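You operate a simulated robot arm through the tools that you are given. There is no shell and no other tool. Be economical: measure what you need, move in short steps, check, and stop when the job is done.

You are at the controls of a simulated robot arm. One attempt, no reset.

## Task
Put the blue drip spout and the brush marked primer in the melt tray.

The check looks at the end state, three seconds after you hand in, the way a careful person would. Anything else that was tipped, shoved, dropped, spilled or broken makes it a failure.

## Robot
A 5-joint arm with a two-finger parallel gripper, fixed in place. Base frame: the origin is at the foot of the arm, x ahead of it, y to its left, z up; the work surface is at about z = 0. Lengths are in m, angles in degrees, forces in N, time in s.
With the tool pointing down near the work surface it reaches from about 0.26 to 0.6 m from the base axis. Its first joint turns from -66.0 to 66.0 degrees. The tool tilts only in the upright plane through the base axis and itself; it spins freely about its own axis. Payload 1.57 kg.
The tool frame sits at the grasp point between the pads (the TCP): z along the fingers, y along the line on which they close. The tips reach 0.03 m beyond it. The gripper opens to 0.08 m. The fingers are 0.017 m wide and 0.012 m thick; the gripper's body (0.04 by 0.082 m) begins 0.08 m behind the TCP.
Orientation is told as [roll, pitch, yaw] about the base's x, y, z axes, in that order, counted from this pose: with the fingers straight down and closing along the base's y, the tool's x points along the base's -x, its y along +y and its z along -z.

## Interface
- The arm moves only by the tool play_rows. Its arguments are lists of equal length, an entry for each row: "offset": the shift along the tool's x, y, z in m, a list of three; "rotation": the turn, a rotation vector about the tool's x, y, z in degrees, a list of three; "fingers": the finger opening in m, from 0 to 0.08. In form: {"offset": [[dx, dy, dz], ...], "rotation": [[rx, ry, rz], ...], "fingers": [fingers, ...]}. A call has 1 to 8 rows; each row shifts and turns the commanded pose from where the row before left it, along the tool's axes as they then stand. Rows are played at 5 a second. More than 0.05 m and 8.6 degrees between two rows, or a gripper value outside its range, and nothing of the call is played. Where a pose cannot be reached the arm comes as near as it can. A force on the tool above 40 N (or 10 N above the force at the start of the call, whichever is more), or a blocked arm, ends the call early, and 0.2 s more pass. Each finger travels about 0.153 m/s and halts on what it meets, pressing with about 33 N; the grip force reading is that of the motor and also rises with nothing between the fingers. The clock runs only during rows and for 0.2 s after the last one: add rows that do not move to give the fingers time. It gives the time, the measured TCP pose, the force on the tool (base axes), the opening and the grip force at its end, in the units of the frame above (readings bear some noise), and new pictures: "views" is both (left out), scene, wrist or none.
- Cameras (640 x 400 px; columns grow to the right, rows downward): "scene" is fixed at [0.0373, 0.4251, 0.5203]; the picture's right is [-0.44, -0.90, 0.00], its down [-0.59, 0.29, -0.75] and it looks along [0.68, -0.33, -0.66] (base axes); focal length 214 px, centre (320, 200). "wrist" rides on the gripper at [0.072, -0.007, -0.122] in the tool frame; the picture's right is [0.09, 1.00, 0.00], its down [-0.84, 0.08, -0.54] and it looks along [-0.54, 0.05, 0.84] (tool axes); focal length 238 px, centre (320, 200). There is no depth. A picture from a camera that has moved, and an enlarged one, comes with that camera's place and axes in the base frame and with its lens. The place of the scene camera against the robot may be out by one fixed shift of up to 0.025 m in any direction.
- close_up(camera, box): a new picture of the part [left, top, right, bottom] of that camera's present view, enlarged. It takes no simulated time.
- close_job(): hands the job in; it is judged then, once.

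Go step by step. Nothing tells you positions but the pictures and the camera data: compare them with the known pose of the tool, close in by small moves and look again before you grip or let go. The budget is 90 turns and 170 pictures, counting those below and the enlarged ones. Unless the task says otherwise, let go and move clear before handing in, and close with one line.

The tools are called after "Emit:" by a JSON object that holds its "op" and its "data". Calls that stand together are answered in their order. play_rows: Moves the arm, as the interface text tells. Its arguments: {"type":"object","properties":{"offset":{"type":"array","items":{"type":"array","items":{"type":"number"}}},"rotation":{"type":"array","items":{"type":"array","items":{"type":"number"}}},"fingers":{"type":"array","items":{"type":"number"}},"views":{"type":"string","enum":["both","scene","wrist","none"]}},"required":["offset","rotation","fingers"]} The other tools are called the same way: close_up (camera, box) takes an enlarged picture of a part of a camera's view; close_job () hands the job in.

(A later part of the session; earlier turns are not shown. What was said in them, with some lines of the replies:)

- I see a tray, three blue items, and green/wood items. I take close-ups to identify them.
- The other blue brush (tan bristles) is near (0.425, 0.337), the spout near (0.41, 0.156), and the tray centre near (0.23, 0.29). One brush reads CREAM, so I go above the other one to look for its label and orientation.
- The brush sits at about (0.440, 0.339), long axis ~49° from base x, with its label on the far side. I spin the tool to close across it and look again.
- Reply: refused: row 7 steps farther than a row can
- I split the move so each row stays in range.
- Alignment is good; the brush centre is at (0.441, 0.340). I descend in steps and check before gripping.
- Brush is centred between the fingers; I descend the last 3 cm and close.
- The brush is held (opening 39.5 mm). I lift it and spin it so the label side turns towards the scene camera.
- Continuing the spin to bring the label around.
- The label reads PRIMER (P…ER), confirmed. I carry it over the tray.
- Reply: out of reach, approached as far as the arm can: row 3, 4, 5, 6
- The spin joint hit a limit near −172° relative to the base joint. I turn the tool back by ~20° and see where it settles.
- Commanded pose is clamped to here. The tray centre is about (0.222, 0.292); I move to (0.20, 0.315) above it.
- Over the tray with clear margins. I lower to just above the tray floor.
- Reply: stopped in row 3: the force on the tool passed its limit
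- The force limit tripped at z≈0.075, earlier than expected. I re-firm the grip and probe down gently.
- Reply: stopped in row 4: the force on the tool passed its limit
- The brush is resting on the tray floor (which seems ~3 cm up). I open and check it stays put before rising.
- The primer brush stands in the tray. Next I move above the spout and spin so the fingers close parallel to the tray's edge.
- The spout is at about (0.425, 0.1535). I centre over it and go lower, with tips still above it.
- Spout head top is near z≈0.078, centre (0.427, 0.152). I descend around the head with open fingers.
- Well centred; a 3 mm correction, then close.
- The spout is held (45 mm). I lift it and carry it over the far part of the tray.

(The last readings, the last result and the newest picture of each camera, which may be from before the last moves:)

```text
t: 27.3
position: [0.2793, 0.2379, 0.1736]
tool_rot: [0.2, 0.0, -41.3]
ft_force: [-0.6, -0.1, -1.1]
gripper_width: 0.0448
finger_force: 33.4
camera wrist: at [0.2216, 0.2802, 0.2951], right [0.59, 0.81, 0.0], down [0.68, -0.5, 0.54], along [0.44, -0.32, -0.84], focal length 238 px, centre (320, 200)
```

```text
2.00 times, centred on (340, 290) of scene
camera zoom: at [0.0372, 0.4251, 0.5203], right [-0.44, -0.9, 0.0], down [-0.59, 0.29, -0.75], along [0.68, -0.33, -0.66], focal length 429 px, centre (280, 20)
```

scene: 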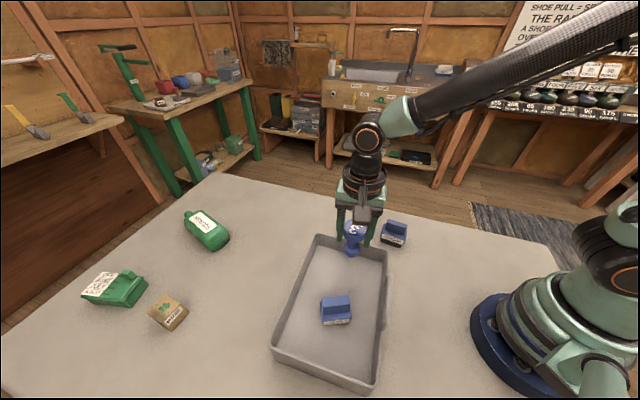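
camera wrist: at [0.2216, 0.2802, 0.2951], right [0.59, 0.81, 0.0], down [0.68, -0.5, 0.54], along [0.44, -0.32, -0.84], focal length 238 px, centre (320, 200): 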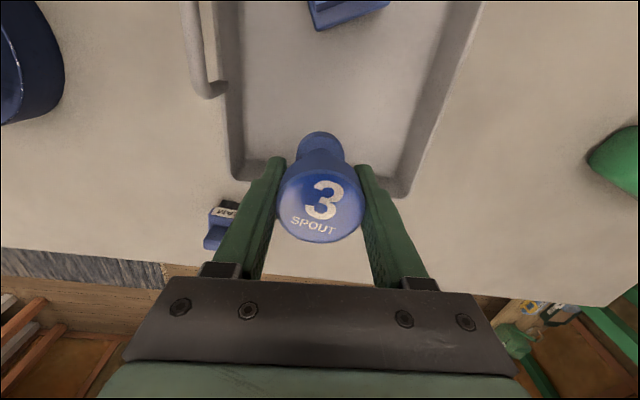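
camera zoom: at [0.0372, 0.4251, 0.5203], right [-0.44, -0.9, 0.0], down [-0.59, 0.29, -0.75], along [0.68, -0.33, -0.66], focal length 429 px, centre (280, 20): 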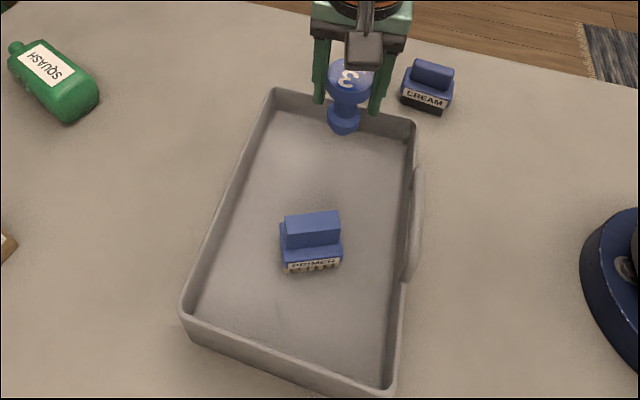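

Centred in the tray's far end with margins of ~6 cm. I lower to just above the floor (~3 cm).

Emit:
{"op": "play_rows", "data": {"offset": [[0.01, 0, 0.03], [0, 0, 0.03], [0, 0, 0.01], [0, 0, 0]], "rotation": [[0, 0, 0], [0, 0, 0], [0, 0, 0], [0, 0, 0]], "fingers": [0.025, 0.025, 0.025, 0.025], "views": "wrist"}}

Emit:
{"op": "close_up", "data": {"camera": "scene", "box": [290, 200, 420, 300]}}

```text
t: 28.3
position: [0.2749, 0.2449, 0.105]
tool_rot: [0.2, 0.0, -41.3]
ft_force: [-0.4, 0.3, -0.3]
gripper_width: 0.045
finger_force: 32.1
camera wrist: at [0.216, 0.2859, 0.2252], right [0.59, 0.81, 0.0], down [0.68, -0.5, 0.54], along [0.44, -0.32, -0.84], focal length 238 px, centre (320, 200)
```

wrist: 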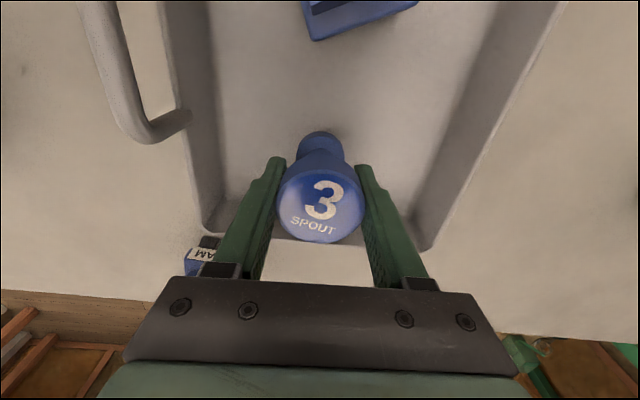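

```text
4.00 times, centred on (355, 250) of scene
camera zoom: at [0.0373, 0.4251, 0.5203], right [-0.44, -0.9, 0.0], down [-0.59, 0.29, -0.75], along [0.68, -0.33, -0.66], focal length 858 px, centre (180, 0)
```

zoom: 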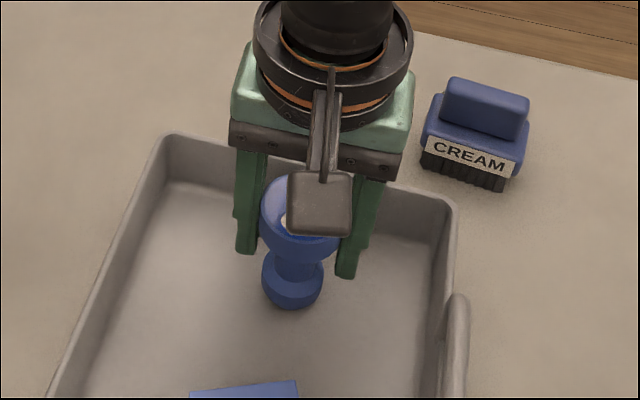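

Nearly down; I lower in small steps until contact.

Emit:
{"op": "play_rows", "data": {"offset": [[0, 0, 0.003], [0, 0, 0.003], [0, 0, 0.002], [0, 0, 0.002], [0, 0, 0.002], [0, 0, 0]], "rotation": [[0, 0, 0], [0, 0, 0], [0, 0, 0], [0, 0, 0], [0, 0, 0], [0, 0, 0]], "fingers": [0.025, 0.025, 0.025, 0.025, 0.025, 0.025], "views": "wrist"}}

Emit:
{"op": "close_up", "data": {"camera": "scene", "box": [290, 200, 420, 300]}}

```text
t: 29.7
position: [0.2751, 0.245, 0.0943]
tool_rot: [0.4, -0.1, -41.2]
ft_force: [-3.0, 0.2, 29.0]
gripper_width: 0.045
finger_force: 33.1
camera wrist: at [0.217, 0.2873, 0.2144], right [0.59, 0.81, 0.01], down [0.68, -0.5, 0.54], along [0.44, -0.31, -0.84], focal length 238 px, centre (320, 200)
```

wrist: 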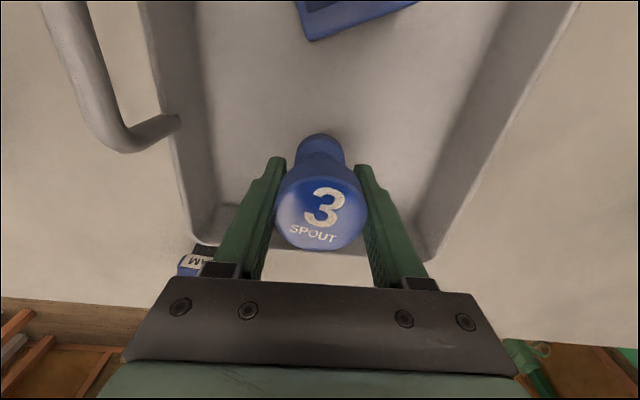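

```text
4.00 times, centred on (355, 250) of scene
camera zoom: at [0.0372, 0.425, 0.5204], right [-0.44, -0.9, 0.0], down [-0.59, 0.29, -0.75], along [0.68, -0.33, -0.66], focal length 858 px, centre (180, 0)
```

zoom: 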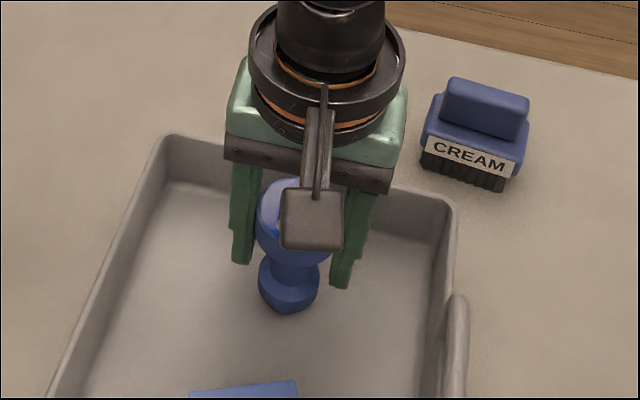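

On the floor, pressing at 29 N. I back off about 2 mm to relieve it, then open slowly.

Emit:
{"op": "play_rows", "data": {"offset": [[0, 0, -0.001], [0, 0, -0.0015], [0, 0, 0]], "rotation": [[0, 0, 0], [0, 0, 0], [0, 0, 0]], "fingers": [0.025, 0.025, 0.025], "views": "none"}}

```text
t: 30.5
position: [0.2746, 0.2441, 0.0944]
tool_rot: [0.2, 0.0, -41.3]
ft_force: [-0.3, -1.0, -0.9]
gripper_width: 0.045
finger_force: 33.3
```

Load is relieved; now I open.

Emit:
{"op": "play_rows", "data": {"offset": [[0, 0, 0], [0, 0, 0], [0, 0, 0], [0, 0, 0], [0, 0, 0]], "rotation": [[0, 0, 0], [0, 0, 0], [0, 0, 0], [0, 0, 0], [0, 0, 0]], "fingers": [0.047, 0.055, 0.065, 0.075, 0.075]}}

```text
t: 31.7
position: [0.2757, 0.2456, 0.0948]
tool_rot: [0.1, 0.0, -41.3]
ft_force: [0.4, -0.4, -0.2]
gripper_width: 0.075
finger_force: 0.2
camera wrist: at [0.2166, 0.2868, 0.2165], right [0.59, 0.81, 0.0], down [0.68, -0.5, 0.54], along [0.44, -0.32, -0.84], focal length 238 px, centre (320, 200)
```

scene: 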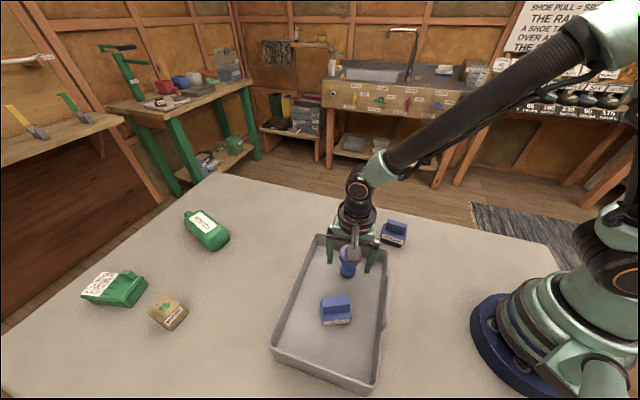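
wrist: 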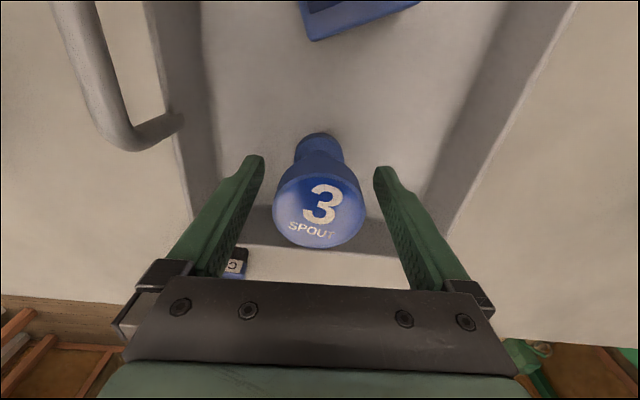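

The spout stands on its own. I rise straight up and clear.

Emit:
{"op": "play_rows", "data": {"offset": [[0, 0, -0.02], [0, 0, -0.03], [0, 0, -0.04], [0, 0, -0.04], [0, 0, -0.04], [-0.04, 0, 0], [-0.04, 0, 0], [0, 0, 0]], "rotation": [[0, 0, 0], [0, 0, 0], [0, 0, 0], [0, 0, 0], [0, 0, 0], [0, 0, 0], [0, 0, 0], [0, 0, 0]], "fingers": [0.075, 0.075, 0.075, 0.075, 0.075, 0.075, 0.075, 0.075]}}

Emit:
{"op": "close_up", "data": {"camera": "scene", "box": [260, 190, 420, 390]}}

```text
t: 33.5
position: [0.3351, 0.1907, 0.2658]
tool_rot: [0.2, -0.2, -41.2]
ft_force: [0.4, 0.2, -0.6]
gripper_width: 0.0749
finger_force: 0.1
camera wrist: at [0.2765, 0.2327, 0.3863], right [0.59, 0.81, 0.0], down [0.68, -0.49, 0.54], along [0.44, -0.32, -0.84], focal length 238 px, centre (320, 200)
```

scene: 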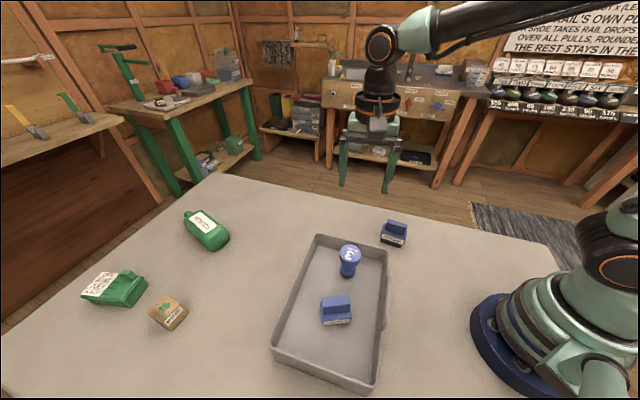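
wrist: 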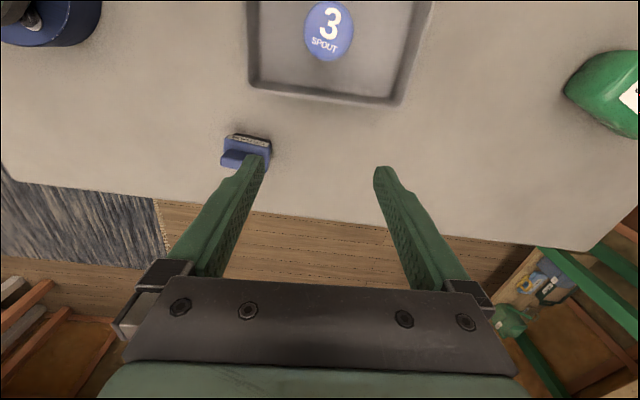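

```text
2.00 times, centred on (340, 290) of scene
camera zoom: at [0.0373, 0.4251, 0.5203], right [-0.44, -0.9, 0.0], down [-0.59, 0.29, -0.75], along [0.68, -0.33, -0.66], focal length 429 px, centre (280, 20)
```

zoom: 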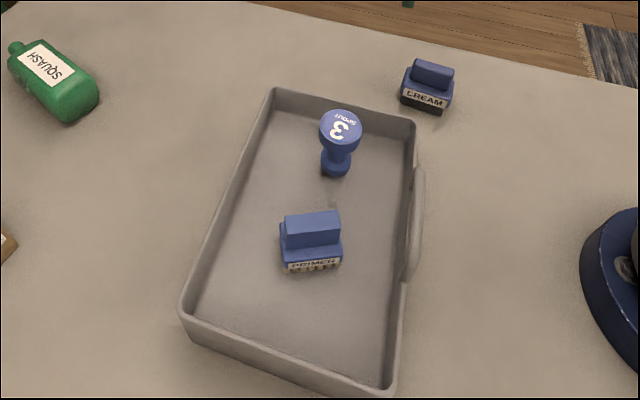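

Both the spout and the PRIMER brush stand in the tray, everything else is undisturbed, and the arm is clear. I hand in.

Emit:
{"op": "close_job", "data": {}}

```text
The job is handed in.
```

The blue drip spout and the brush marked PRIMER are both standing upright in the melt tray; nothing else looked disturbed in the last pictures, and the arm was clear when I handed in.
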